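You operate a simulated robot arm through the tools that you are given. There is no shell and no other tool. Be economical: measure what you need, move in short steps, check, and stop when the job is done.

The job below is to be done with a simulated robot arm. You get a single attempt, and the scene is never put back.

Task
Lay tube 27 on the roll table, test its bend and rack it.
Fine: handwheel to END, read, back to START; 0.5 mm or less green rack, more orange rack.

It is judged by the outcome, as a careful person would: the job done as asked, and still so three seconds after it is handed in. It fails if anything else is knocked over, pushed out of place, dropped, spilled or broken.

Robot
A 6-joint arm with a two-finger parallel gripper on a trunk, on a base that drives. Base frame: it is fixed to the floor where the robot stands at the start and does not move with it; the origin is under the middle of the robot, x ahead of it, y to its left, z up; the surface under the hand at the start is at about z = 850. Units: mm, rad, N and s.
With the tool pointing down near the work surface it reaches from about 100 to 840 mm from the robot's upright axis, wherever it stands. Its first joint turns from -2.007 to 2.007 rad. Places, roughly: bend display [700, -100, 1000]; roll handwheel [300, -100, 700]; rollers of the roll table [600, -100, 900]. Payload 4.2 kg.
Tool frame: the origin (TCP) lies between the finger pads and is the grasp point; the fingertips stand 23 mm ahead of it; z points along the fingers, y is the line along which they close. The gripper opens to 94 mm. The fingers are 38 mm wide and 10 mm thick; the gripper's body (54 by 96 mm) begins 39 mm behind the TCP.
Orientation is that of the tool frame in the base frame, as a unit quaternion [w, x, y, z]. With the fingers straight down and closing along the base's y, the tool's x points along the base's -x, its y along +y and its z along -z.

Tools
- The arm moves only by the tool drive_tool. Its argument "deltas" is a list of rows, each an object (a shift or turn left out is 0, a gripper value left out holds the last) with "travel": the shift along the base's x, y, z in units of 400 mm (1.0 is 400 mm), a list of three; "delta_rot": the turn, a rotation vector about the base's x, y, z in units of 180 degrees (1.0 is 180 degrees), a list of three; "fingers": the gripper command, from -1 (fully open) to 1 (shut), values between in proportion. In form: [{"travel": [dx, dy, dz], "delta_rot": [rx, ry, rz], "fingers": fingers}, ...]. A call has 1 to 10 rows; each row is the pose to reach, as a shift and turn from the pose commanded when the call began. A call with a number of a shift or a turn outside -1 to 1 is refused whole. Each row takes 0.2 s and may step no farther than 50 mm and 0.15 rad from the row before; otherwise, or with a gripper value out of range, the whole call is refused. A pose out of reach is approached as far as the arm can. The call stops where the force on the tool passes 40 N (or 10 N more than at its start, if that is more) or the arm is blocked; 0.2 s more then pass. Each finger travels about 108 mm/s and halts on what it meets, pressing with about 45 N; the grip force reading is that of the motor and also rises with nothing between the fingers. The clock runs only during rows and for 0.2 s after the last one: add rows that repeat a pose to give the fingers time. The reply holds the time, the measured pose of the TCP, the force on the tool along the base axes, the opening and the grip force, in the units named above and with some noise, with the torque about the TCP (base axes, N m) and any sound that the robot's microphone picked up, and new pictures: "show" is both (left out), scene, wrist or none.
- Cameras (640 x 400 px; columns grow to the right, rows downward): "scene" is now at [207.8, 139.1, 1545.3]; the picture's right is [-0.70, -0.71, -0.00], its down [-0.55, 0.54, -0.64] and it looks along [0.45, -0.45, -0.77] (base axes); focal length 275 px, centre (320, 200). "wrist" rides on the gripper at [86, 16, -75] in the tool frame; the picture's right is [-0.18, 0.98, 0.00], its down [-0.58, -0.11, -0.81] and it looks along [-0.79, -0.15, 0.59] (tool axes); focal length 243 px, centre (320, 200). There is no depth. A picture from a camera that has moved, and an enlarged one, comes with that camera's place and axes in the base frame and with its lens.
- move_column(by): slides the trunk up (or, below 0, down) by that many mm; the arm and the scene camera ride with it, the base frame stays. It gives what a move gives, with no picture.
- base_move(legs): drives the robot by 1 to 6 legs, each [ahead, turn to the left] in mm and rad, along the robot's own axes; the way and the turn of a leg run together, so that a leg with both is an arc; at most 1500 mm and 3.142 rad a leg. The arm and the cameras ride along, it lands a little off, and it stops where it bumps. It gives what a move gives, and a new picture of the scene camera.
- head_to(pan, tilt): turns the head with the scene camera to pan (to the left, within 1.396 rad either way) and tilt (down, from -0.506 to 1.204), counted from straight ahead of the robot. It gives what a move gives, and a new picture of the scene camera.
- enlarge(camera, box): a new picture of the part [left, top, right, bottom] of that camera's present view, enlarged. The clock stands still meanwhile.
- sign_off(): hands the job in; it is judged then, once.

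Go step by step. Nothing tells you exact positions but the pictures and the camera data: compare them with the known pose of the tool, close in by small moves and look again before you grip or let go. The budget is 120 turns and 260 pictures, counting those below and the enlarged ones. Unless the task says otherwise, let go and move clear before handing in, and close with one line.

The tools are called after "Call:" as a command line: name --argument value ..., lists and objects as JSON in quotes. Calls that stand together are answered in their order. drive_tool: Moves the arm, as the interface text tells. Its arguments: {"type":"object","properties":{"deltas":{"type":"array","items":{"type":"object","properties":{"travel":{"type":"array","items":{"type":"number"}},"delta_rot":{"type":"array","items":{"type":"number"}},"fingers":{"type":"number"}}}},"show":{"type":"string","enum":["both","scene","wrist","none"]}},"required":["deltas"]} The other tools are called the same way: move_column (by) slides the trunk up or down; base_move (legs) drives the base; head_to (pan, tilt) turns the head that bears the scene camera; enlarge (camera, box) takes an enlarged picture of a part of a camera's view; sign_off () hands the job in.

At the start:

```text
time: 0.0
ee_pos: [393.8, -456.0, 1149.2]
orientation: [0.0, 0.0, 1.0, 0.0]
wrist_force: [0.1, -0.3, 0.3]
wrist_torque: [0.02, -0.01, -0.04]
width: 94.0
finger_force: 0.1
trunk travel left (down, up): [-925.0, 65.0]
robot x, y, heading: [-2.5, -0.4, 0.005]
head pan, tilt: [-0.782, 0.878]
```

scene: 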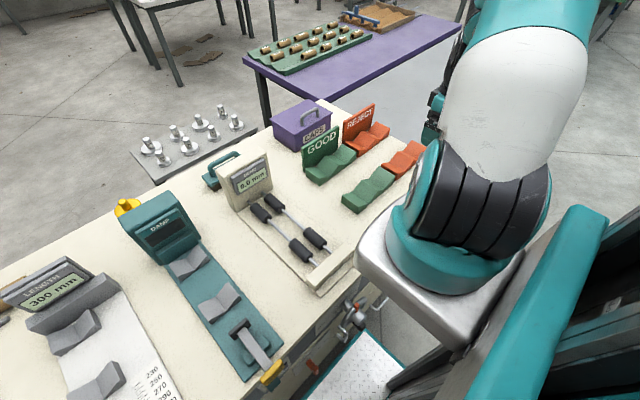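
wrist: 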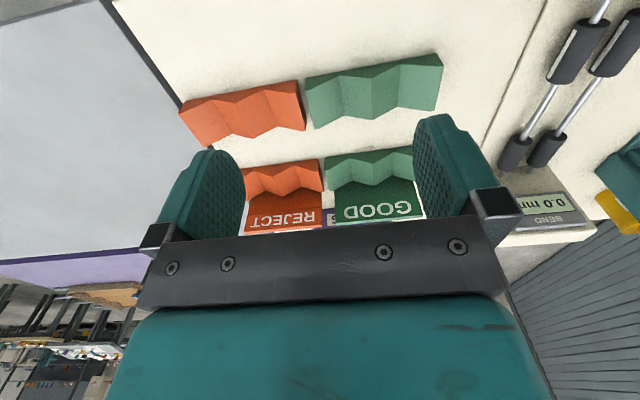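

I see the bench with the length gauge, a teal "BAND" device, the bend roll table, and the GOOD (green) and REJECT (orange) racks. The tube tray isn't obvious yet, so I'll look around for tube 27.

Call:
head_to --pan 0.3 --tilt 0.7

Call:
head_to --pan 1.2 --tilt 0.7

Call:
head_to --pan -1.3 --tilt 0.6

```text
time: 1.3
ee_pos: [393.4, -456.9, 1147.1]
orientation: [0.001, 0.0, 1.0, 0.0]
wrist_force: [0.4, -0.3, 0.4]
wrist_torque: [-0.02, -0.02, -0.03]
width: 94.0
finger_force: 0.1
trunk travel left (down, up): [-925.0, 65.0]
robot x, y, heading: [-2.2, -0.1, -0.001]
head pan, tilt: [0.3, 0.7]
camera scene: at [234.5, 218.2, 1559.8], right [0.29, -0.96, 0.0], down [-0.62, -0.19, -0.76], along [0.73, 0.23, -0.64], focal length 275 px, centre (320, 200)
```

scene: 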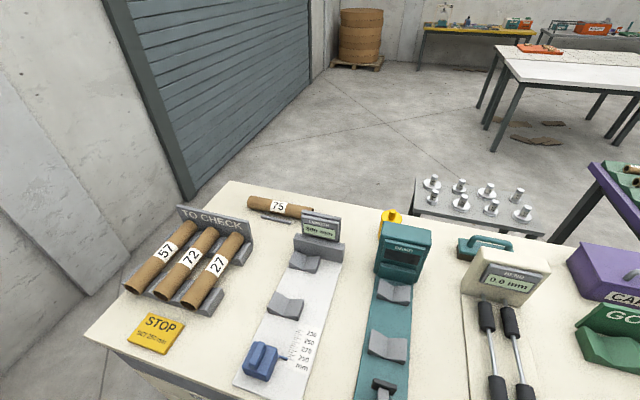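

```text
time: 2.5
ee_pos: [394.9, -456.6, 1147.4]
orientation: [0.0, 0.0, 1.0, 0.0]
wrist_force: [-0.4, -0.4, -0.4]
wrist_torque: [-0.06, 0.0, 0.0]
width: 94.1
finger_force: 0.1
trunk travel left (down, up): [-925.0, 65.0]
robot x, y, heading: [2.7, 2.7, -0.004]
head pan, tilt: [1.201, 0.7]
camera scene: at [184.1, 272.3, 1559.8], right [0.93, -0.36, 0.0], down [-0.23, -0.6, -0.77], along [0.28, 0.71, -0.64], focal length 275 px, centre (320, 200)
```

scene: 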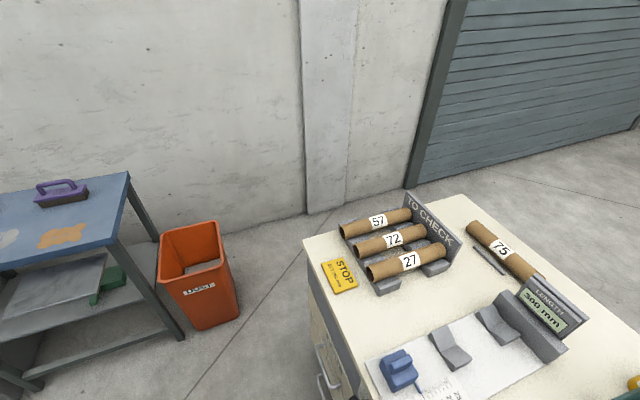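

```text
time: 4.8
ee_pos: [394.1, -455.6, 1148.4]
orientation: [0.0, 0.0, 1.0, 0.0]
wrist_force: [-0.6, 0.2, -0.6]
wrist_torque: [0.0, -0.04, -0.01]
width: 94.1
finger_force: 0.1
trunk travel left (down, up): [-925.0, 65.0]
robot x, y, heading: [-3.8, 2.6, 0.004]
head pan, tilt: [-1.3, 0.6]
camera scene: at [177.0, 107.9, 1568.4], right [-0.96, -0.27, 0.0], down [-0.15, 0.54, -0.82], along [0.22, -0.79, -0.57], focal length 275 px, centre (320, 200)
```

scene: 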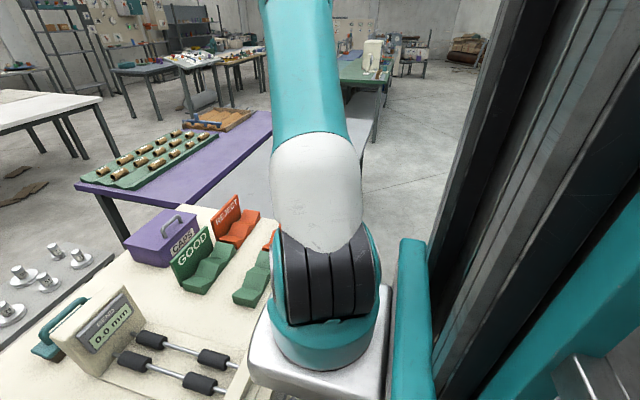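

Tube 27 is the nearest-right one in the TO CHECK rack, at left. I'll take close looks at the rack, the STOP sign and the roll table with its handwheel.

Call:
head_to --pan 0.75 --tilt 0.85

Call:
enlarge --camera "scene" --box '[160, 100, 480, 300]'

Call:
head_to --pan -0.45 --tilt 1.15

Call:
enlarge --camera "scene" --box '[160, 100, 480, 300]'

```text
time: 6.8
ee_pos: [394.0, -456.1, 1148.6]
orientation: [-0.001, 0.001, 1.0, 0.0]
wrist_force: [-0.3, -1.4, 0.6]
wrist_torque: [0.03, 0.0, -0.01]
width: 94.0
finger_force: 0.2
trunk travel left (down, up): [-925.0, 65.0]
robot x, y, heading: [-1.5, -0.4, 0.002]
head pan, tilt: [0.75, 0.85]
camera scene: at [210.6, 246.4, 1547.6], right [0.68, -0.73, 0.0], down [-0.55, -0.51, -0.66], along [0.48, 0.45, -0.75], focal length 275 px, centre (320, 200)
```

scene: 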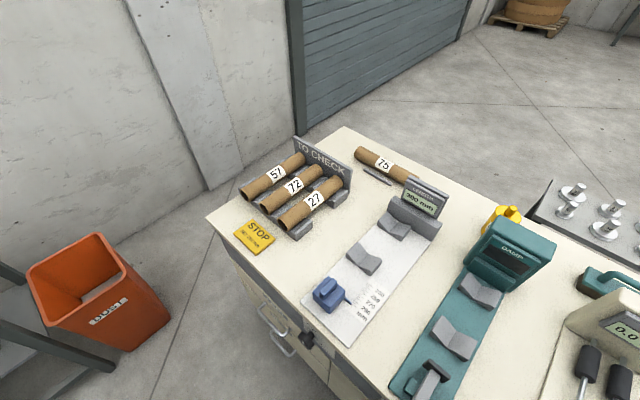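

```text
2.00 times, centred on (320, 200) of scene
camera zoom: at [210.6, 246.4, 1547.6], right [0.68, -0.73, 0.0], down [-0.55, -0.51, -0.66], along [0.48, 0.45, -0.75], focal length 550 px, centre (320, 200)
```

zoom: 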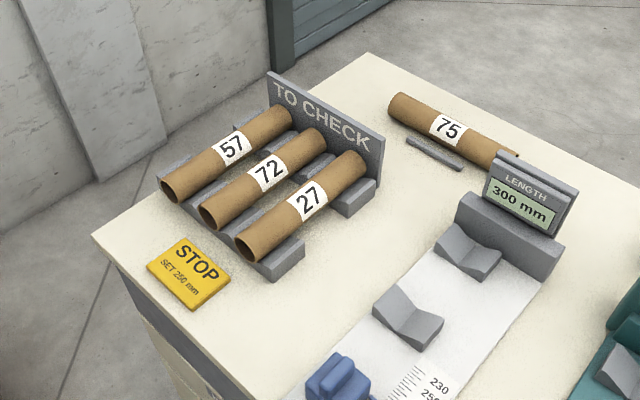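

```text
time: 8.2
ee_pos: [394.3, -456.4, 1148.7]
orientation: [-0.001, 0.0, 1.0, 0.0]
wrist_force: [0.1, -0.4, 0.4]
wrist_torque: [-0.01, -0.02, 0.0]
width: 94.2
finger_force: 0.0
trunk travel left (down, up): [-925.0, 65.0]
robot x, y, heading: [0.1, 1.6, -0.005]
head pan, tilt: [-0.45, 1.15]
camera scene: at [207.0, 167.2, 1526.7], right [-0.43, -0.9, 0.0], down [-0.82, 0.4, -0.41], along [0.37, -0.18, -0.91], focal length 275 px, centre (320, 200)
```

scene: 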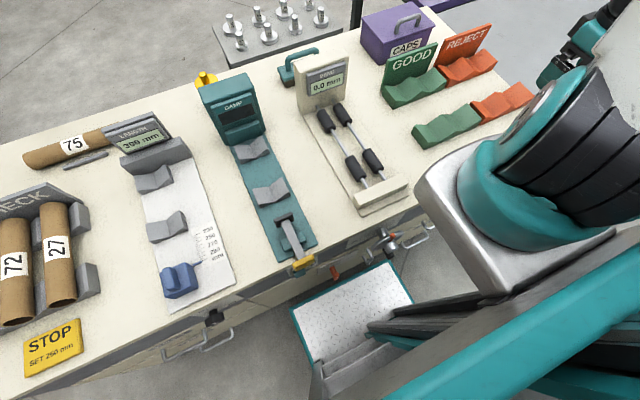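

```text
2.00 times, centred on (320, 200) of scene
camera zoom: at [207.0, 167.2, 1526.7], right [-0.43, -0.9, 0.0], down [-0.82, 0.4, -0.41], along [0.37, -0.18, -0.91], focal length 550 px, centre (320, 200)
```

zoom: 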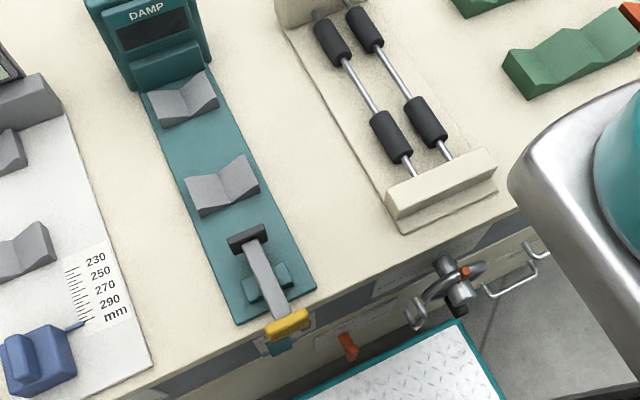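

Tube 27 lies along x at about (618, 655); roll table along x at y≈-100; the racks at y≈-400. The tube is out of reach from here. First a close look at the handwheel and its labels.

Call:
enlarge --camera "scene" --box '[320, 210, 448, 290]'

Call:
base_move --legs '[[-300, 0], [0, 0.48], [270, 0], [0, -0.48], [60, 0]]'

```text
5.00 times, centred on (384, 250) of scene
camera zoom: at [207.0, 167.2, 1526.7], right [-0.43, -0.9, 0.0], down [-0.82, 0.4, -0.41], along [0.37, -0.18, -0.91], focal length 1375 px, centre (0, -50)
```

zoom: 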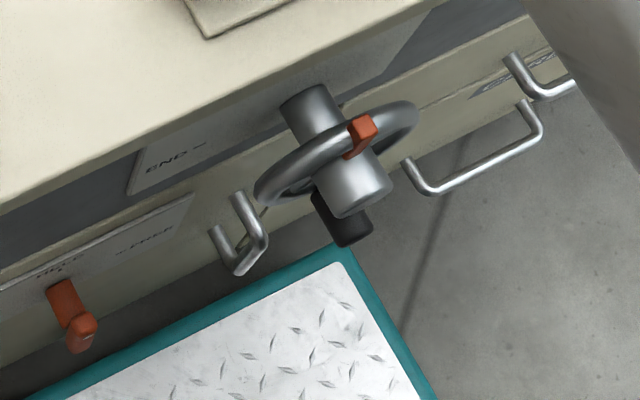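

```text
time: 15.0
ee_pos: [392.8, -334.8, 1148.7]
orientation: [0.0, 0.002, 1.0, 0.0]
wrist_force: [-0.6, -0.4, 0.5]
wrist_torque: [0.01, -0.01, -0.01]
width: 94.0
finger_force: 0.1
trunk travel left (down, up): [-925.0, 65.0]
robot x, y, heading: [2.4, 121.8, -0.005]
head pan, tilt: [-0.45, 1.15]
camera scene: at [209.8, 290.7, 1526.8], right [-0.44, -0.9, 0.0], down [-0.82, 0.4, -0.41], along [0.37, -0.18, -0.91], focal length 275 px, centre (320, 200)
```

scene: 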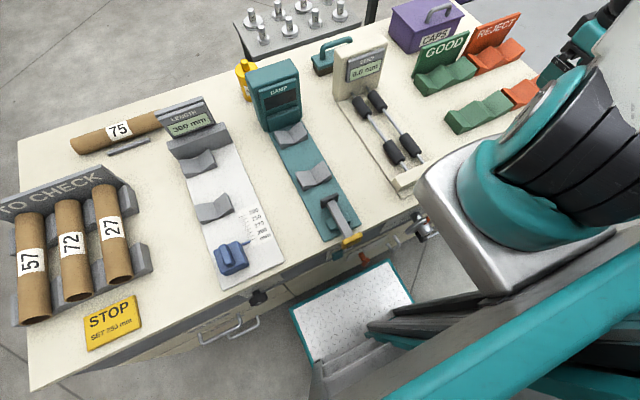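

I'm now at y≈122 with tube 27 at about (622, 652), pitch to its neighbour about 80 mm. I'll swing the hand over there at a safe height.

Call:
drive_tool --deltas '[{"travel": [0, 0.12, 0], "fingers": -0.5}, {"travel": [0, 0.24, 0]}, {"travel": [0, 0.36, 0]}, {"travel": [0, 0.48, 0]}, {"travel": [0, 0.6, 0]}, {"travel": [0, 0.72, 0]}, {"travel": [0, 0.84, 0]}, {"travel": [0, 0.96, 0]}]' --show "none"

Call:
drive_tool --deltas '[{"travel": [0.05, 0.11, 0]}, {"travel": [0.1, 0.22, 0]}, {"travel": [0.15, 0.33, 0]}, {"travel": [0.2, 0.44, 0]}, {"travel": [0.25, 0.55, 0]}, {"travel": [0.3, 0.66, 0]}, {"travel": [0.35, 0.77, 0]}, {"travel": [0.4, 0.88, 0]}, {"travel": [0.45, 0.99, 0]}]' --show "none"

Call:
head_to --pan 0.5 --tilt 0.9

```text
time: 16.8
ee_pos: [489.5, 63.0, 1152.0]
orientation: [-0.001, 0.004, 1.0, 0.0]
wrist_force: [0.4, -0.9, 0.0]
wrist_torque: [0.06, 0.01, -0.02]
width: 70.5
finger_force: 0.1
out of reach, approached as far as the arm can: row 4, 5, 6, 7, 8
trunk travel left (down, up): [-925.0, 65.0]
robot x, y, heading: [0.6, 127.5, -0.009]
head pan, tilt: [-0.45, 1.15]
```

```text
time: 18.8
ee_pos: [672.9, 459.9, 1149.6]
orientation: [-0.001, 0.004, 1.0, 0.001]
wrist_force: [-0.1, -0.1, 0.8]
wrist_torque: [0.05, 0.0, 0.03]
width: 70.6
finger_force: 0.0
trunk travel left (down, up): [-925.0, 65.0]
robot x, y, heading: [2.1, 125.4, -0.006]
head pan, tilt: [-0.45, 1.15]
```

```text
time: 20.1
ee_pos: [673.3, 460.0, 1149.6]
orientation: [0.001, 0.003, 1.0, 0.0]
wrist_force: [-0.1, 0.6, 0.1]
wrist_torque: [0.0, -0.02, 0.0]
width: 70.4
finger_force: 0.0
trunk travel left (down, up): [-925.0, 65.0]
robot x, y, heading: [-0.1, 124.4, -0.003]
head pan, tilt: [0.499, 0.901]
camera scene: at [223.0, 352.9, 1543.6], right [0.47, -0.88, 0.0], down [-0.69, -0.37, -0.62], along [0.55, 0.29, -0.78], focal length 275 px, centre (320, 200)
```

scene: 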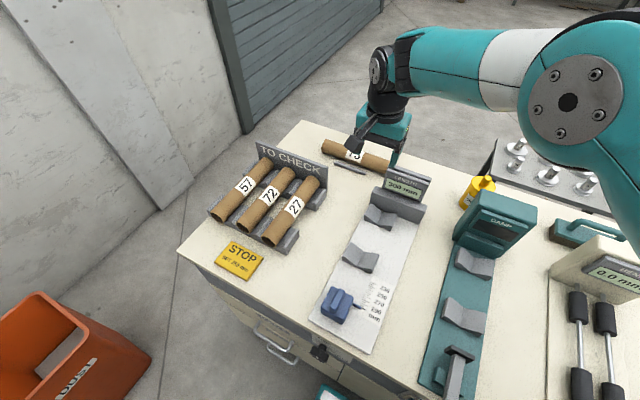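

The hand is at (673, 460), above everything. I'll move above tube 27 and look with the wrist camera.

Call:
drive_tool --deltas '[{"travel": [-0.03, 0.1, 0]}, {"travel": [-0.06, 0.2, 0]}, {"travel": [-0.09, 0.3, 0]}, {"travel": [-0.12, 0.4, 0]}, {"travel": [-0.125, 0.48, 0]}, {"travel": [-0.125, 0.48, -0.1]}, {"travel": [-0.125, 0.48, -0.2]}, {"travel": [-0.125, 0.48, -0.3]}]'

```text
time: 21.9
ee_pos: [578.8, 581.9, 1068.3]
orientation: [0.0, 0.003, 1.0, 0.001]
wrist_force: [-0.1, -0.6, -0.3]
wrist_torque: [-0.03, 0.0, 0.02]
width: 70.6
finger_force: 0.1
out of reach, approached as far as the arm can: row 3, 4, 5, 6, 7, 8
trunk travel left (down, up): [-925.0, 65.0]
robot x, y, heading: [-1.0, 123.8, -0.005]
head pan, tilt: [0.499, 0.901]
camera scene: at [222.6, 352.7, 1543.8], right [0.47, -0.88, 0.0], down [-0.69, -0.37, -0.62], along [0.55, 0.3, -0.78], focal length 275 px, centre (320, 200)
camera wrist: at [493.4, 598.7, 1142.0], right [0.19, 0.98, 0.0], down [0.58, -0.11, 0.81], along [0.79, -0.15, -0.59], focal length 243 px, centre (320, 200)
```

scene: 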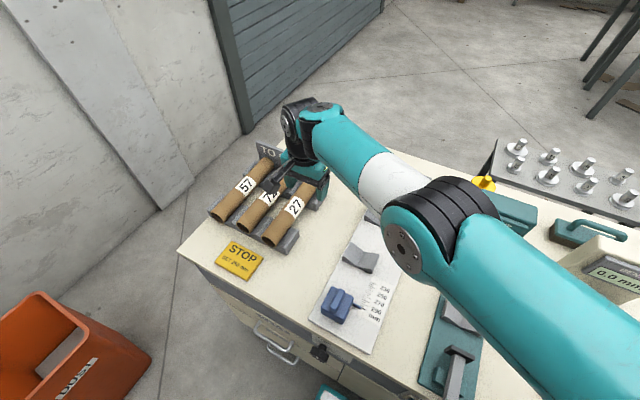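
wrist: 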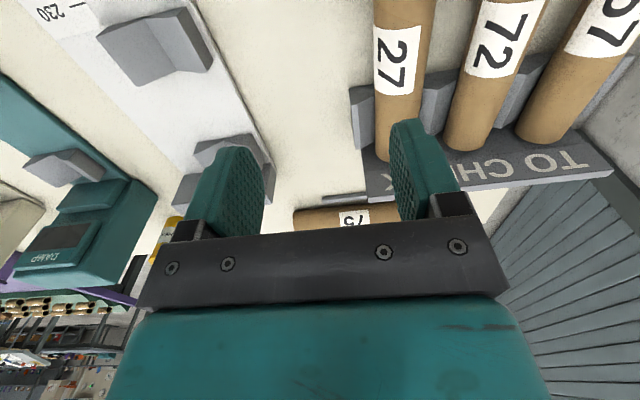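

Reach at this height falls short of the tube. I'll lift and pull in the hand, then move the base some 170 mm further left.

Call:
drive_tool --deltas '[{"travel": [0, 0, 0.06]}, {"travel": [-0.05, -0.08, 0.1]}, {"travel": [-0.1, -0.16, 0.15]}, {"travel": [-0.15, -0.24, 0.2]}, {"travel": [-0.2, -0.3, 0.2]}]' --show "none"

Call:
base_move --legs '[[-300, 0], [0, 0.6], [291, 0], [0, -0.6], [60, 0]]'

```text
time: 23.1
ee_pos: [498.8, 458.5, 1151.2]
orientation: [0.001, 0.003, 1.0, 0.0]
wrist_force: [1.0, 0.9, -0.3]
wrist_torque: [0.0, 0.0, -0.01]
width: 70.1
finger_force: 0.0
trunk travel left (down, up): [-925.0, 65.0]
robot x, y, heading: [1.2, 125.6, -0.004]
head pan, tilt: [0.499, 0.901]
```

```text
time: 28.5
ee_pos: [152.1, 843.7, 1151.8]
orientation: [0.001, -0.293, 0.956, 0.001]
wrist_force: [-0.4, -0.6, 0.2]
wrist_torque: [-0.01, 0.01, -0.03]
width: 70.7
finger_force: 0.2
trunk travel left (down, up): [-925.0, 65.0]
robot x, y, heading: [-66.5, 284.8, 0.597]
head pan, tilt: [0.499, 0.901]
stopped in leg 3: the robot was blocked; the commanded pose is now the measured one
camera scene: at [-15.5, 598.3, 1543.6], right [0.89, -0.46, 0.0], down [-0.36, -0.7, -0.62], along [0.28, 0.55, -0.78], focal length 275 px, centre (320, 200)
```

scene: 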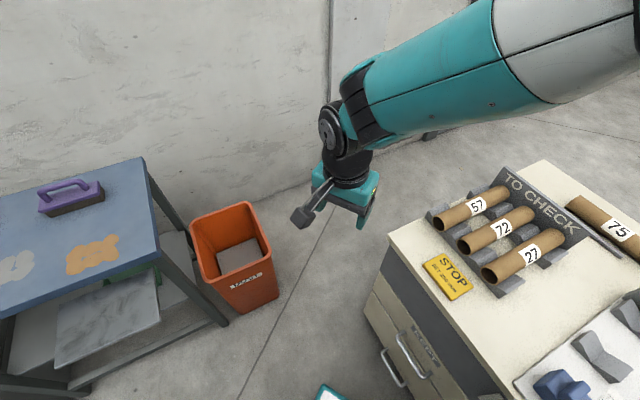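

The base's corner touched the bench front at a heading of 0.6 and stopped. I'll back off, straighten, then go ahead a little.

Call:
base_move --legs '[[-70, 0], [0, -0.6], [110, 0]]'

```text
time: 31.9
ee_pos: [479.5, 581.2, 1151.1]
orientation: [-0.001, 0.003, 1.0, -0.001]
wrist_force: [0.1, -0.4, 0.1]
wrist_torque: [0.0, 0.02, 0.03]
width: 70.4
finger_force: 0.0
trunk travel left (down, up): [-925.0, 65.0]
robot x, y, heading: [-15.1, 246.8, -0.004]
head pan, tilt: [0.499, 0.901]
camera scene: at [204.7, 474.7, 1543.7], right [0.48, -0.88, 0.0], down [-0.69, -0.37, -0.62], along [0.55, 0.3, -0.78], focal length 275 px, centre (320, 200)
```

scene: 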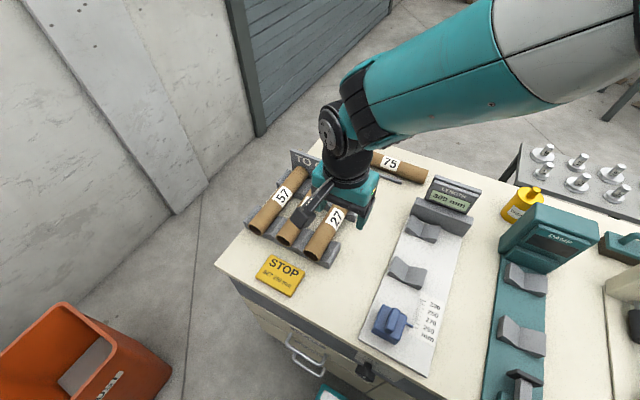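

Now the tube is about 755 mm away. I'll lower the trunk 100 mm to gain reach, then go over tube 27.

Call:
move_column --by -100

Call:
drive_tool --deltas '[{"travel": [0.1, 0.05, 0]}, {"travel": [0.2, 0.1, -0.04]}, {"travel": [0.28, 0.14, -0.1]}, {"travel": [0.35, 0.177, -0.16]}]'

```text
time: 33.3
ee_pos: [479.6, 581.9, 1051.2]
orientation: [0.001, 0.002, 1.0, 0.0]
wrist_force: [0.5, 0.8, -0.6]
wrist_torque: [-0.02, 0.01, -0.01]
width: 70.7
finger_force: 0.1
trunk travel left (down, up): [-825.0, 165.0]
robot x, y, heading: [-17.5, 247.5, -0.004]
head pan, tilt: [0.499, 0.901]
```

```text
time: 34.3
ee_pos: [620.5, 654.2, 987.3]
orientation: [0.0, 0.003, 1.0, 0.0]
wrist_force: [0.0, 0.7, 1.6]
wrist_torque: [-0.02, 0.01, -0.01]
width: 70.6
finger_force: 0.0
trunk travel left (down, up): [-825.0, 165.0]
robot x, y, heading: [-19.0, 245.7, -0.0]
head pan, tilt: [0.499, 0.901]
camera scene: at [204.3, 474.5, 1443.8], right [0.48, -0.88, 0.0], down [-0.69, -0.37, -0.62], along [0.55, 0.3, -0.78], focal length 275 px, centre (320, 200)
camera wrist: at [535.4, 670.8, 1061.4], right [0.19, 0.98, 0.0], down [0.58, -0.11, 0.81], along [0.79, -0.15, -0.59], focal length 243 px, centre (320, 200)
```

scene: 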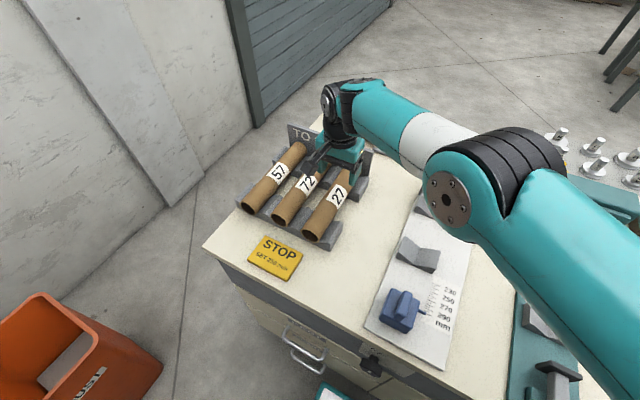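
wrist: 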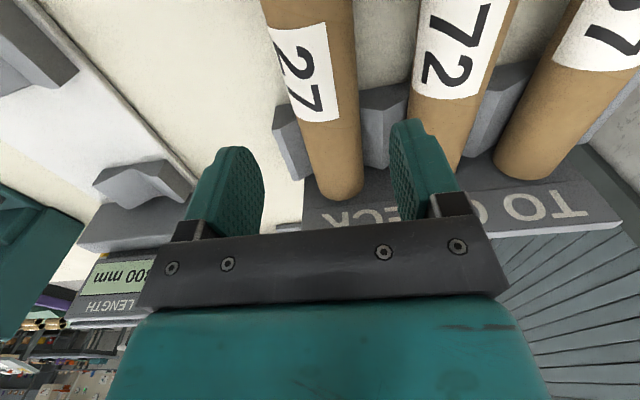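

Tube 27's axis is at about y=649, diameter ≈40. I'll correct y by -5 and descend to just above it.

Call:
drive_tool --deltas '[{"travel": [0, -0.012, -0.06]}, {"travel": [0, -0.012, -0.13]}]'

Call:
enlarge --camera "scene" --box '[240, 100, 400, 250]'

```text
time: 34.9
ee_pos: [619.6, 649.2, 935.2]
orientation: [0.0, 0.003, 1.0, 0.0]
wrist_force: [0.1, 0.3, 0.0]
wrist_torque: [-0.01, -0.02, -0.02]
width: 70.3
finger_force: 0.2
trunk travel left (down, up): [-825.0, 165.0]
robot x, y, heading: [-17.2, 248.0, -0.002]
head pan, tilt: [0.499, 0.901]
camera scene: at [204.7, 474.7, 1443.7], right [0.48, -0.88, 0.0], down [-0.69, -0.37, -0.62], along [0.55, 0.3, -0.78], focal length 275 px, centre (320, 200)
camera wrist: at [535.0, 665.3, 1008.6], right [0.19, 0.98, 0.0], down [0.58, -0.11, 0.81], along [0.79, -0.15, -0.59], focal length 243 px, centre (320, 200)
```

scene: 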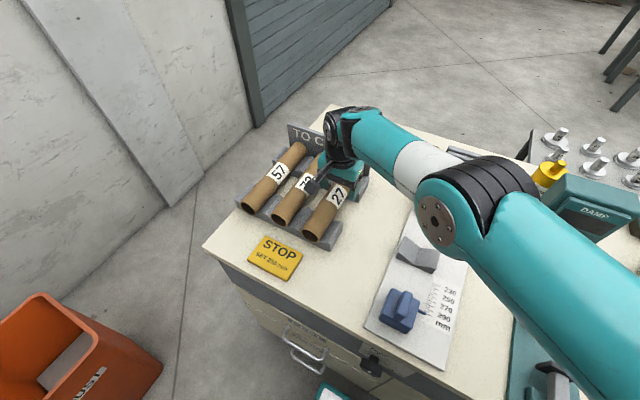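
wrist: 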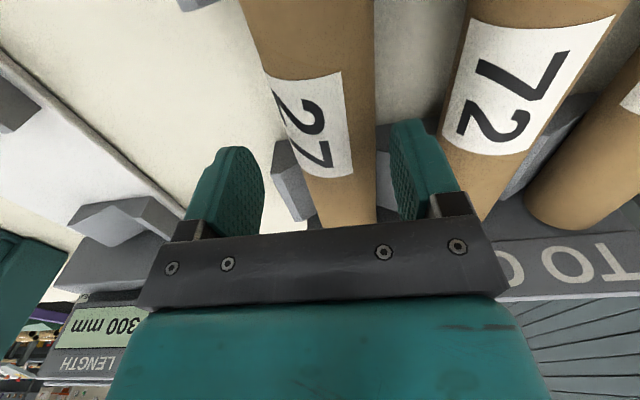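

```text
2.67 times, centred on (320, 175) of scene
camera zoom: at [204.7, 474.7, 1443.7], right [0.48, -0.88, 0.0], down [-0.69, -0.37, -0.62], along [0.55, 0.3, -0.78], focal length 733 px, centre (320, 267)
```

zoom: 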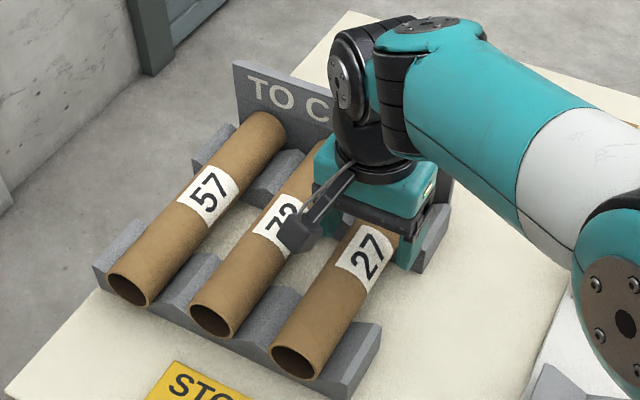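

The tube lies between the open fingers. Descending to about z=893 and closing.

Call:
drive_tool --deltas '[{"travel": [0, 0.002, -0.05]}, {"travel": [0, 0.002, -0.105]}]'

```text
time: 35.5
ee_pos: [617.2, 648.1, 893.5]
orientation: [0.0, 0.002, 1.0, 0.001]
wrist_force: [0.9, -0.1, -0.1]
wrist_torque: [0.0, -0.01, 0.03]
width: 70.4
finger_force: 0.0
out of reach, approached as far as the arm can: row 2
trunk travel left (down, up): [-825.0, 165.0]
robot x, y, heading: [-13.8, 245.2, -0.002]
head pan, tilt: [0.499, 0.901]
camera scene: at [204.9, 474.8, 1443.7], right [0.48, -0.88, 0.0], down [-0.69, -0.37, -0.62], along [0.55, 0.3, -0.78], focal length 275 px, centre (320, 200)
camera wrist: at [531.7, 664.2, 967.9], right [0.19, 0.98, 0.0], down [0.58, -0.11, 0.81], along [0.79, -0.15, -0.59], focal length 243 px, centre (320, 200)
```

scene: 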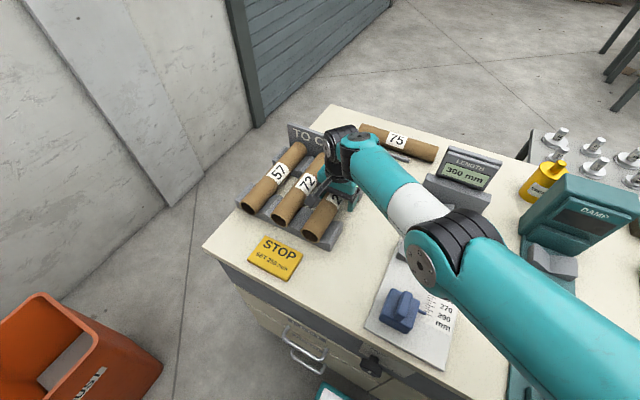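
wrist: 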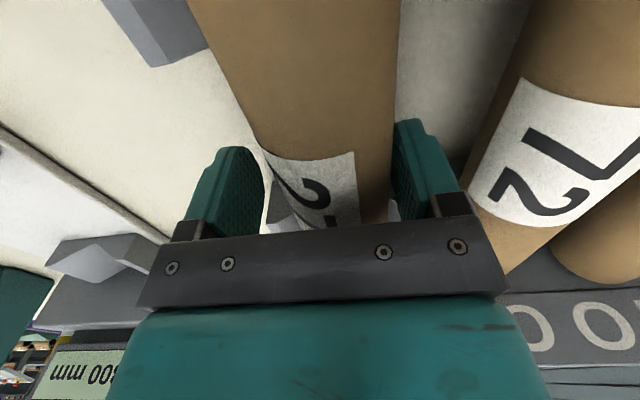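

Tube is between the pads. Closing, then lifting straight up.

Call:
drive_tool --deltas '[{"fingers": 1}, {"fingers": 1}, {"fingers": 1}]' --show "wrist"

```text
time: 36.3
ee_pos: [617.3, 647.5, 893.0]
orientation: [0.0, 0.003, 1.0, 0.001]
wrist_force: [0.1, 1.3, 2.8]
wrist_torque: [-0.01, -0.43, 0.13]
width: 48.9
finger_force: 44.9
trunk travel left (down, up): [-825.0, 165.0]
robot x, y, heading: [-17.5, 245.9, -0.0]
head pan, tilt: [0.499, 0.901]
camera wrist: at [531.6, 664.2, 968.0], right [0.19, 0.98, 0.0], down [0.58, -0.11, 0.81], along [0.79, -0.15, -0.59], focal length 243 px, centre (320, 200)
```

wrist: 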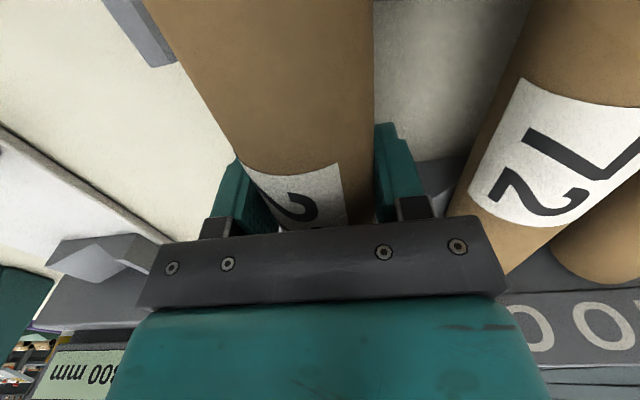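

Gripped at 49 mm. I'll lift it straight up with the trunk.

Call:
move_column --by 150

Call:
drive_tool --deltas '[{"travel": [-0.05, -0.1, 0.03]}, {"travel": [-0.1, -0.2, 0.08]}, {"travel": [-0.15, -0.3, 0.14]}, {"travel": [-0.2, -0.4, 0.2]}, {"travel": [-0.25, -0.5, 0.25]}]'

```text
time: 38.0
ee_pos: [617.3, 648.0, 1042.7]
orientation: [0.0, 0.003, 1.0, 0.0]
wrist_force: [1.0, 0.1, -1.0]
wrist_torque: [0.0, -0.01, -0.04]
width: 48.9
finger_force: 45.4
trunk travel left (down, up): [-975.0, 15.0]
robot x, y, heading: [-17.1, 244.8, -0.002]
head pan, tilt: [0.499, 0.901]
```

```text
refused: row 3 steps farther than a row can; nothing moved
```

The tube came up cleanly. Pulling it back and higher with smaller steps.

Call:
drive_tool --deltas '[{"travel": [-0.04, -0.09, 0.03]}, {"travel": [-0.08, -0.18, 0.07]}, {"travel": [-0.12, -0.27, 0.12]}, {"travel": [-0.16, -0.36, 0.17]}, {"travel": [-0.2, -0.45, 0.22]}, {"travel": [-0.24, -0.54, 0.25]}]'

```text
time: 39.4
ee_pos: [523.5, 431.1, 1143.4]
orientation: [-0.001, 0.003, 1.0, 0.001]
wrist_force: [0.5, 0.1, -2.0]
wrist_torque: [-0.02, -0.01, -0.04]
width: 48.7
finger_force: 44.8
trunk travel left (down, up): [-975.0, 15.0]
robot x, y, heading: [-17.6, 245.8, -0.006]
head pan, tilt: [0.499, 0.901]
camera scene: at [205.2, 475.1, 1593.5], right [0.48, -0.88, 0.0], down [-0.69, -0.37, -0.62], along [0.55, 0.3, -0.78], focal length 275 px, centre (320, 200)
camera wrist: at [437.3, 447.5, 1217.4], right [0.19, 0.98, 0.0], down [0.58, -0.11, 0.81], along [0.79, -0.15, -0.59], focal length 243 px, centre (320, 200)
```

scene: 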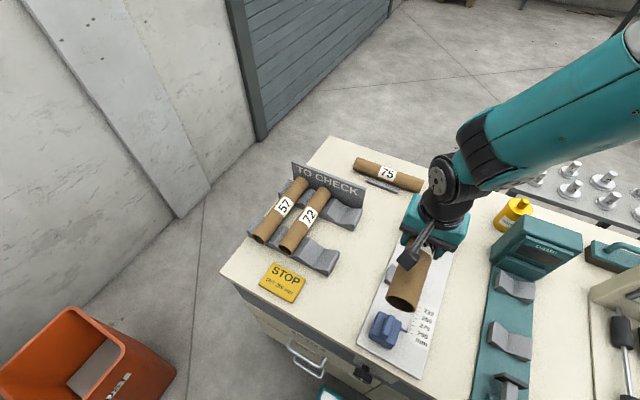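
wrist: 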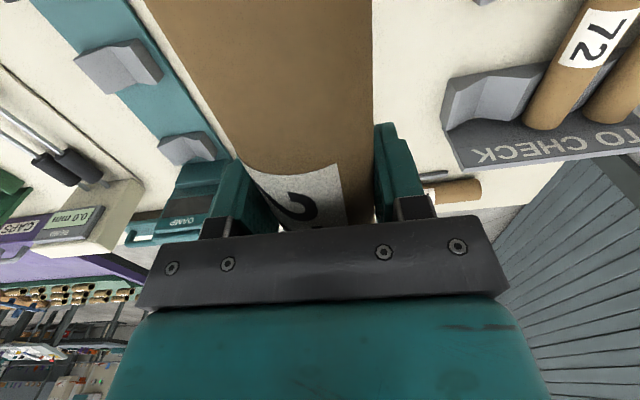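

Tube 27 is held high and clear. I'll carry it over the roll table and turn the head that way.

Call:
drive_tool --deltas '[{"travel": [0.0, -0.12, 0.0]}, {"travel": [0.0, -0.24, 0]}, {"travel": [0.0, -0.36, 0]}, {"travel": [0.0, -0.48, 0]}, {"travel": [0.0, -0.6, 0]}, {"travel": [0.02, -0.72, 0]}, {"travel": [0.04, -0.84, 0]}, {"travel": [0.06, -0.96, -0.03]}]' --show "none"

Call:
head_to --pan -0.6 --tilt 0.85

```text
refused: row 8 steps farther than a row can; nothing moved
```

```text
time: 40.8
ee_pos: [523.5, 431.8, 1144.4]
orientation: [0.0, 0.002, 1.0, 0.001]
wrist_force: [-0.5, 0.2, -1.6]
wrist_torque: [0.0, 0.02, -0.01]
width: 48.8
finger_force: 45.0
trunk travel left (down, up): [-975.0, 15.0]
robot x, y, heading: [-17.7, 244.9, -0.001]
head pan, tilt: [-0.6, 0.85]
camera scene: at [202.9, 394.5, 1597.5], right [-0.57, -0.82, 0.0], down [-0.62, 0.43, -0.66], along [0.54, -0.37, -0.75], focal length 275 px, centre (320, 200)
```

scene: 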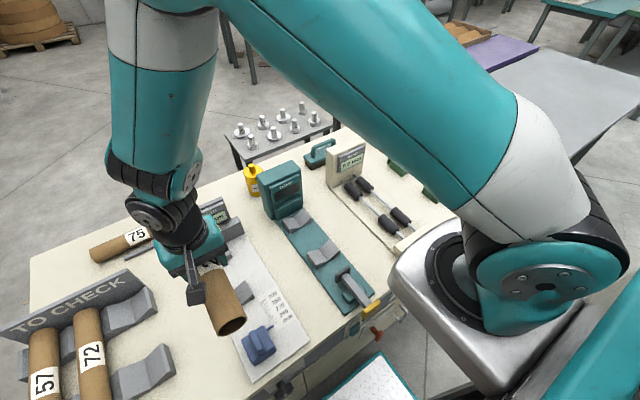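

Let me enlarge the roll table to measure it, and retry the carry afterwards.

Call:
enlarge --camera "scene" --box '[300, 130, 460, 230]'

Call:
drive_tool --deltas '[{"travel": [0.0, -0.12, 0.0]}, {"travel": [0.0, -0.24, 0]}, {"travel": [0.0, -0.36, 0]}, {"travel": [0.0, -0.48, 0]}, {"travel": [0.0, -0.6, 0]}, {"travel": [0.02, -0.72, 0]}, {"travel": [0.04, -0.84, 0]}, {"travel": [0.06, -0.96, 0]}]'

```text
4.00 times, centred on (380, 180) of scene
camera zoom: at [202.9, 394.5, 1597.5], right [-0.57, -0.82, 0.0], down [-0.62, 0.43, -0.66], along [0.54, -0.37, -0.75], focal length 1100 px, centre (80, 280)
```

zoom: 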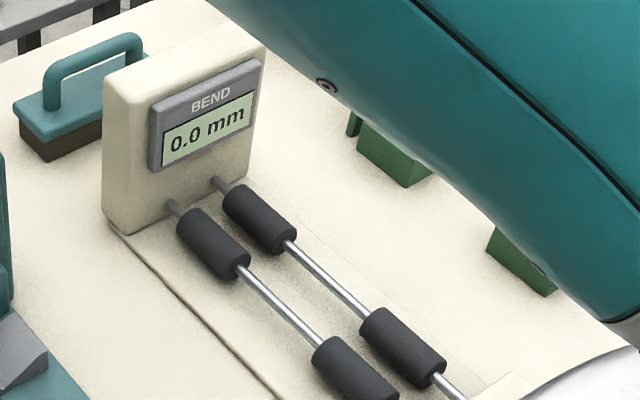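

```text
time: 42.6
ee_pos: [546.0, 47.5, 1146.4]
orientation: [0.0, 0.002, 1.0, 0.0]
wrist_force: [0.9, 0.9, -1.1]
wrist_torque: [-0.05, 0.01, 0.0]
width: 48.8
finger_force: 44.9
trunk travel left (down, up): [-975.0, 15.0]
robot x, y, heading: [-15.4, 242.9, -0.0]
head pan, tilt: [-0.6, 0.85]
camera scene: at [202.9, 394.8, 1597.5], right [-0.57, -0.82, 0.0], down [-0.62, 0.43, -0.66], along [0.54, -0.38, -0.75], focal length 275 px, centre (320, 200)
camera wrist: at [460.1, 63.5, 1221.1], right [0.19, 0.98, 0.0], down [0.58, -0.11, 0.81], along [0.79, -0.15, -0.59], focal length 243 px, centre (320, 200)
```

scene: 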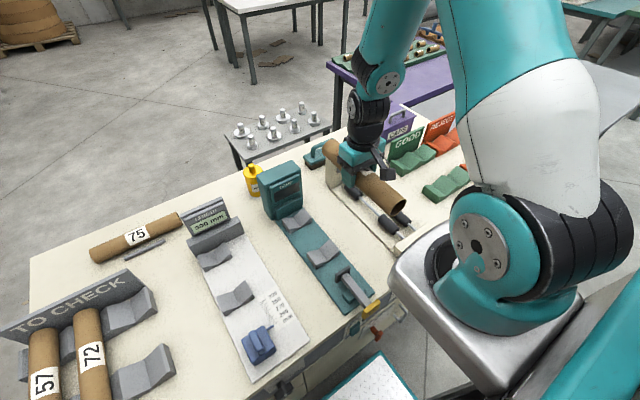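
wrist: 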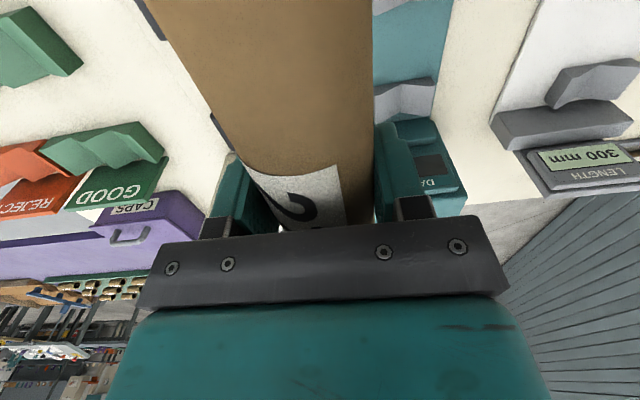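

The shafts come out at y≈-80 and y≈-129, rollers at x≈505 and 681, display post behind. I'll move the tube above the middle (595, -104) at about z=1010.

Call:
drive_tool --deltas '[{"travel": [0.04, -0.1, -0.05]}, {"travel": [0.08, -0.19, -0.11]}, {"travel": [0.1, -0.28, -0.18]}, {"travel": [0.12, -0.36, -0.25]}, {"travel": [0.123, -0.38, -0.34]}]'

Call:
enlarge --camera "scene" --box '[300, 110, 460, 260]'

```text
time: 43.8
ee_pos: [596.5, -106.3, 1006.8]
orientation: [0.0, 0.002, 1.0, -0.001]
wrist_force: [-0.5, -0.2, -0.6]
wrist_torque: [-0.01, -0.05, 0.0]
width: 48.7
finger_force: 45.1
trunk travel left (down, up): [-975.0, 15.0]
robot x, y, heading: [-13.6, 245.7, -0.009]
head pan, tilt: [-0.6, 0.85]
camera scene: at [202.6, 394.4, 1597.6], right [-0.57, -0.82, 0.0], down [-0.62, 0.43, -0.66], along [0.54, -0.37, -0.75], focal length 275 px, centre (320, 200)
camera wrist: at [509.9, -89.6, 1081.3], right [0.19, 0.98, 0.0], down [0.58, -0.11, 0.81], along [0.79, -0.15, -0.59], focal length 243 px, centre (320, 200)
```

scene: 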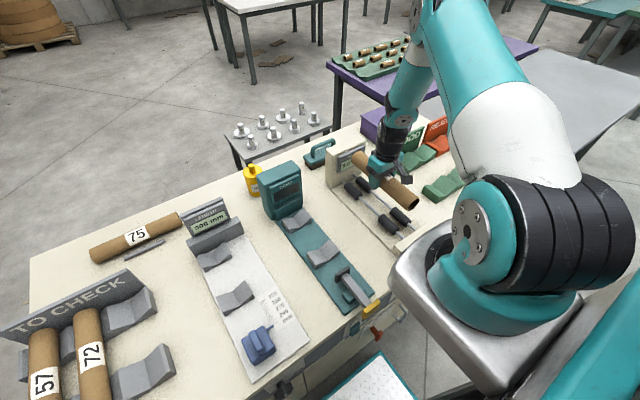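
wrist: 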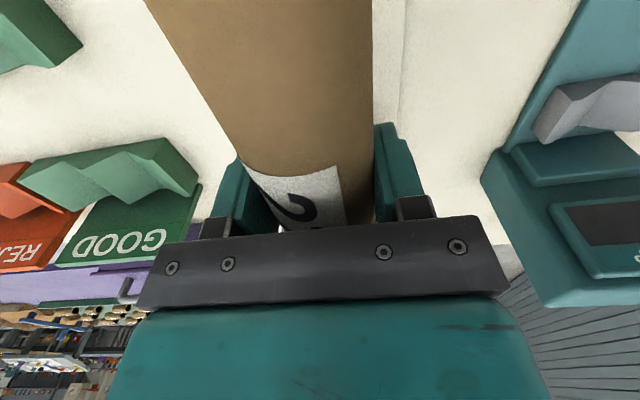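

```text
2.67 times, centred on (380, 185) of scene
camera zoom: at [202.6, 394.4, 1597.6], right [-0.57, -0.82, 0.0], down [-0.62, 0.43, -0.66], along [0.54, -0.37, -0.75], focal length 733 px, centre (160, 240)
```

zoom: 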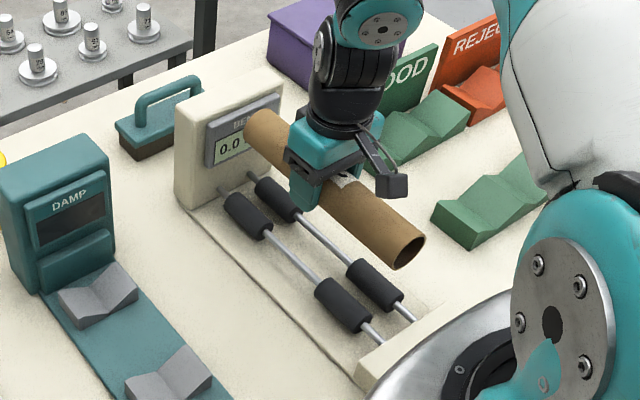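

The tube spans x≈466–708, so it overlaps both roller pairs. Lowering to about z=950 with y=-108 and x+5, then comparing.

Call:
drive_tool --deltas '[{"travel": [0.012, -0.004, -0.06]}, {"travel": [0.012, -0.004, -0.12]}]' --show "wrist"

Call:
enlarge --camera "scene" --box '[330, 140, 434, 240]'

```text
time: 44.4
ee_pos: [600.0, -105.7, 960.1]
orientation: [0.0, 0.002, 1.0, -0.001]
wrist_force: [-0.3, 0.2, -0.2]
wrist_torque: [0.01, 0.01, -0.03]
width: 48.7
finger_force: 45.2
trunk travel left (down, up): [-975.0, 15.0]
robot x, y, heading: [-17.5, 244.9, -0.005]
head pan, tilt: [-0.6, 0.85]
camera wrist: at [514.2, -89.8, 1034.4], right [0.19, 0.98, 0.0], down [0.58, -0.11, 0.81], along [0.79, -0.15, -0.59], focal length 243 px, centre (320, 200)
```

wrist: 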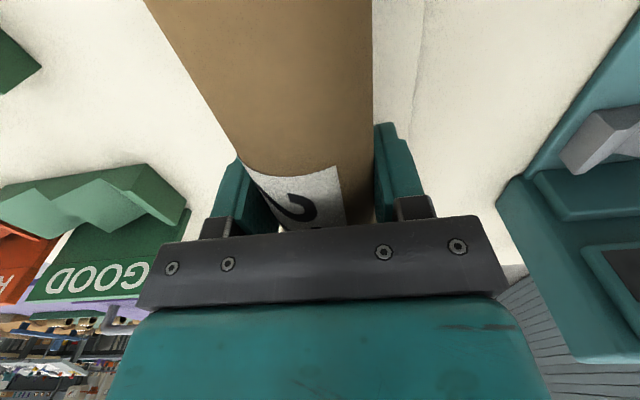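

```text
4.00 times, centred on (382, 190) of scene
camera zoom: at [202.7, 394.3, 1597.6], right [-0.57, -0.82, 0.0], down [-0.62, 0.43, -0.66], along [0.54, -0.37, -0.75], focal length 1100 px, centre (72, 240)
```

zoom: 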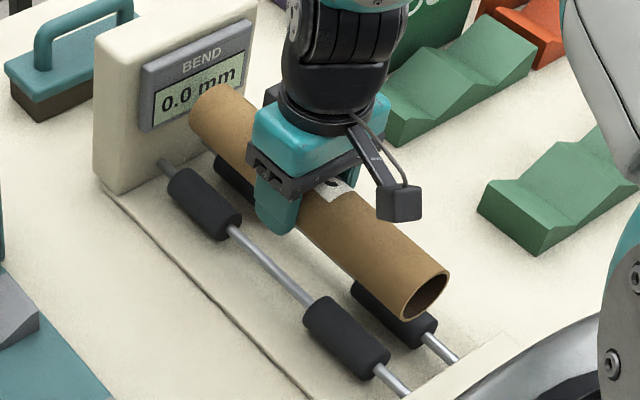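

Tube axis is about 5 mm under the TCP; rest height should be near TCP z≈920. Lowering in small steps while watching force.

Call:
drive_tool --deltas '[{"travel": [0, 0, -0.04]}, {"travel": [0, 0, -0.06]}, {"travel": [0, 0, -0.07]}]' --show "none"

Call:
enlarge --camera "scene" --box '[330, 140, 434, 240]'

```text
time: 45.2
ee_pos: [600.3, -107.0, 931.5]
orientation: [-0.001, 0.002, 1.0, 0.0]
wrist_force: [-0.7, 0.0, -0.2]
wrist_torque: [0.0, -0.05, 0.0]
width: 48.8
finger_force: 44.6
trunk travel left (down, up): [-975.0, 15.0]
robot x, y, heading: [-19.2, 244.6, -0.002]
head pan, tilt: [-0.6, 0.85]
```

```text
4.00 times, centred on (382, 190) of scene
camera zoom: at [202.9, 394.2, 1597.5], right [-0.57, -0.82, 0.0], down [-0.62, 0.43, -0.66], along [0.54, -0.37, -0.75], focal length 1100 px, centre (72, 240)
```

zoom: 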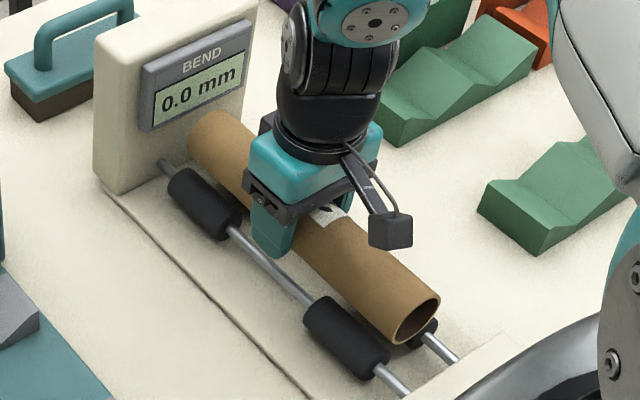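

Still free. Continuing 3 mm at a time.

Call:
drive_tool --deltas '[{"travel": [0, 0, -0.008]}, {"travel": [0, 0, -0.013]}]' --show "none"

Call:
drive_tool --deltas '[{"travel": [0, 0, -0.008]}, {"travel": [0, 0, -0.01]}]' --show "none"

Call:
enlarge --camera "scene" --box '[330, 140, 434, 240]'

```text
time: 45.8
ee_pos: [599.9, -106.5, 926.4]
orientation: [0.0, 0.004, 1.0, 0.0]
wrist_force: [0.9, -0.4, -1.3]
wrist_torque: [0.0, 0.01, 0.05]
width: 48.3
finger_force: 44.4
trunk travel left (down, up): [-975.0, 15.0]
robot x, y, heading: [-16.3, 244.6, -0.0]
head pan, tilt: [-0.6, 0.85]
```

```text
time: 46.4
ee_pos: [598.8, -105.9, 920.6]
orientation: [0.0, 0.003, 1.0, 0.0]
wrist_force: [-0.3, 0.6, -1.5]
wrist_torque: [0.04, 0.0, 0.04]
width: 48.6
finger_force: 45.2
trunk travel left (down, up): [-975.0, 15.0]
robot x, y, heading: [-14.9, 246.5, -0.006]
head pan, tilt: [-0.6, 0.85]
```

```text
4.00 times, centred on (382, 190) of scene
camera zoom: at [202.9, 394.2, 1597.5], right [-0.57, -0.82, 0.0], down [-0.62, 0.43, -0.66], along [0.54, -0.37, -0.75], focal length 1100 px, centre (72, 240)
```

zoom: 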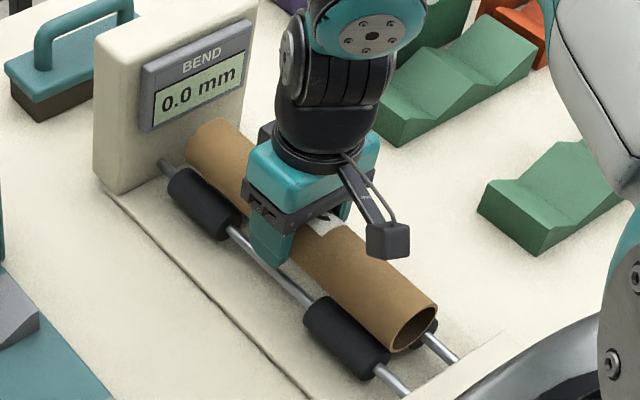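

Call:
drive_tool --deltas '[{"travel": [0, 0, -0.006]}, {"travel": [0, 0, -0.01]}]' --show "none"

Call:
drive_tool --deltas '[{"travel": [0, 0, -0.006]}, {"travel": [0, 0, -0.01]}]' --show "none"

Call:
enlarge --camera "scene" --box '[330, 140, 434, 240]'

```text
time: 47.0
ee_pos: [597.7, -107.0, 916.9]
orientation: [0.0, 0.003, 1.0, 0.0]
wrist_force: [-0.7, -0.5, -1.6]
wrist_torque: [0.01, -0.02, -0.01]
width: 48.8
finger_force: 45.0
trunk travel left (down, up): [-975.0, 15.0]
robot x, y, heading: [-16.2, 247.7, 0.002]
head pan, tilt: [-0.6, 0.85]
```

```text
time: 47.6
ee_pos: [599.7, -107.0, 914.7]
orientation: [0.0, 0.002, 1.0, -0.001]
wrist_force: [-1.1, -0.9, 2.6]
wrist_torque: [0.03, 0.55, 0.13]
width: 48.6
finger_force: 44.6
trunk travel left (down, up): [-975.0, 15.0]
robot x, y, heading: [-14.7, 248.1, -0.004]
head pan, tilt: [-0.6, 0.85]
```

```text
4.00 times, centred on (382, 190) of scene
camera zoom: at [202.8, 394.2, 1597.7], right [-0.57, -0.82, 0.0], down [-0.62, 0.43, -0.66], along [0.54, -0.37, -0.75], focal length 1100 px, centre (72, 240)
```

zoom: 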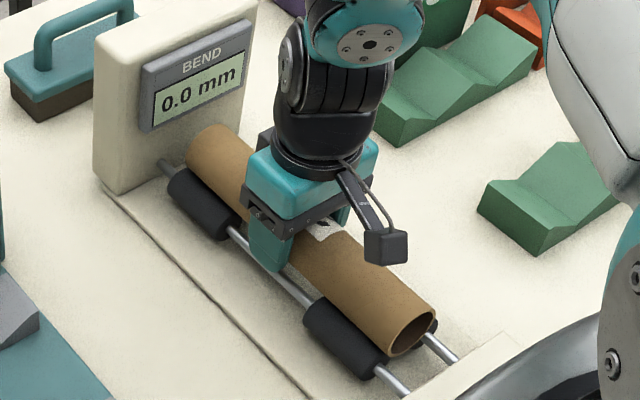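

First contact (about 3–4 N, slight pitch torque). One more millimetre or two to check that it is seated.

Call:
drive_tool --deltas '[{"travel": [0, 0, -0.004]}, {"travel": [0, 0, -0.004]}]' --show "none"

```text
time: 48.2
ee_pos: [600.4, -107.2, 912.9]
orientation: [0.001, 0.004, 1.0, -0.001]
wrist_force: [-1.1, -8.9, 10.6]
wrist_torque: [-0.02, 1.04, 0.86]
width: 48.8
finger_force: 45.3
trunk travel left (down, up): [-975.0, 15.0]
robot x, y, heading: [-16.2, 247.2, -0.002]
head pan, tilt: [-0.6, 0.85]
```

The near left roller pushes toward -y, so I'm a few mm too far left. Shifting 3 mm to -y.

Call:
drive_tool --deltas '[{"travel": [0, -0.008, 0.002]}, {"travel": [0, -0.008, 0.002]}]' --show "none"

```text
time: 48.8
ee_pos: [599.2, -108.6, 912.9]
orientation: [0.0, 0.003, 1.0, 0.002]
wrist_force: [0.6, -0.6, -1.3]
wrist_torque: [-0.02, -0.01, 0.01]
width: 48.3
finger_force: 45.0
trunk travel left (down, up): [-975.0, 15.0]
robot x, y, heading: [-14.5, 246.2, -0.008]
head pan, tilt: [-0.6, 0.85]
```

Free again. Lower further in small steps.

Call:
drive_tool --deltas '[{"travel": [0, 0, -0.004]}, {"travel": [0, 0, -0.006]}]' --show "none"

Call:
drive_tool --deltas '[{"travel": [0, 0, -0.004]}, {"travel": [0, 0, -0.004]}]' --show "none"

```text
time: 49.4
ee_pos: [598.8, -109.6, 911.3]
orientation: [0.001, 0.002, 1.0, 0.0]
wrist_force: [-0.9, -0.1, 2.2]
wrist_torque: [0.05, 0.38, 0.15]
width: 48.8
finger_force: 45.1
trunk travel left (down, up): [-975.0, 15.0]
robot x, y, heading: [-15.7, 244.1, -0.004]
head pan, tilt: [-0.6, 0.85]
```

```text
time: 50.0
ee_pos: [599.6, -110.3, 909.8]
orientation: [0.001, 0.003, 1.0, -0.001]
wrist_force: [0.2, -6.6, 7.8]
wrist_torque: [-0.03, 0.44, 0.53]
width: 48.7
finger_force: 45.5
trunk travel left (down, up): [-975.0, 15.0]
robot x, y, heading: [-17.8, 245.3, -0.004]
head pan, tilt: [-0.6, 0.85]
```

Call:
drive_tool --deltas '[{"travel": [0, -0.011, 0.003]}, {"travel": [0, -0.011, 0.003]}, {"travel": [0, -0.011, -0.002]}]' --show "none"

Call:
enlarge --camera "scene" --box '[330, 140, 434, 240]'

```text
time: 50.8
ee_pos: [598.8, -111.8, 909.5]
orientation: [0.0, 0.001, 1.0, 0.001]
wrist_force: [-4.8, 12.8, 19.1]
wrist_torque: [0.04, -0.93, 0.9]
width: 48.7
finger_force: 44.2
trunk travel left (down, up): [-975.0, 15.0]
robot x, y, heading: [-16.8, 245.0, 0.001]
head pan, tilt: [-0.6, 0.85]
```

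```text
4.00 times, centred on (382, 190) of scene
camera zoom: at [201.6, 395.5, 1597.9], right [-0.57, -0.82, 0.0], down [-0.62, 0.43, -0.66], along [0.54, -0.37, -0.75], focal length 1100 px, centre (72, 240)
```

zoom: 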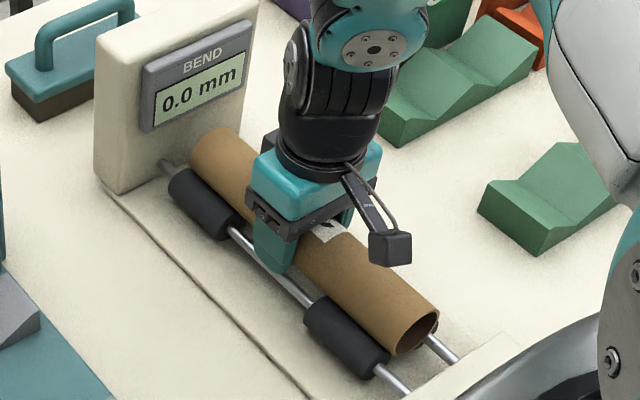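

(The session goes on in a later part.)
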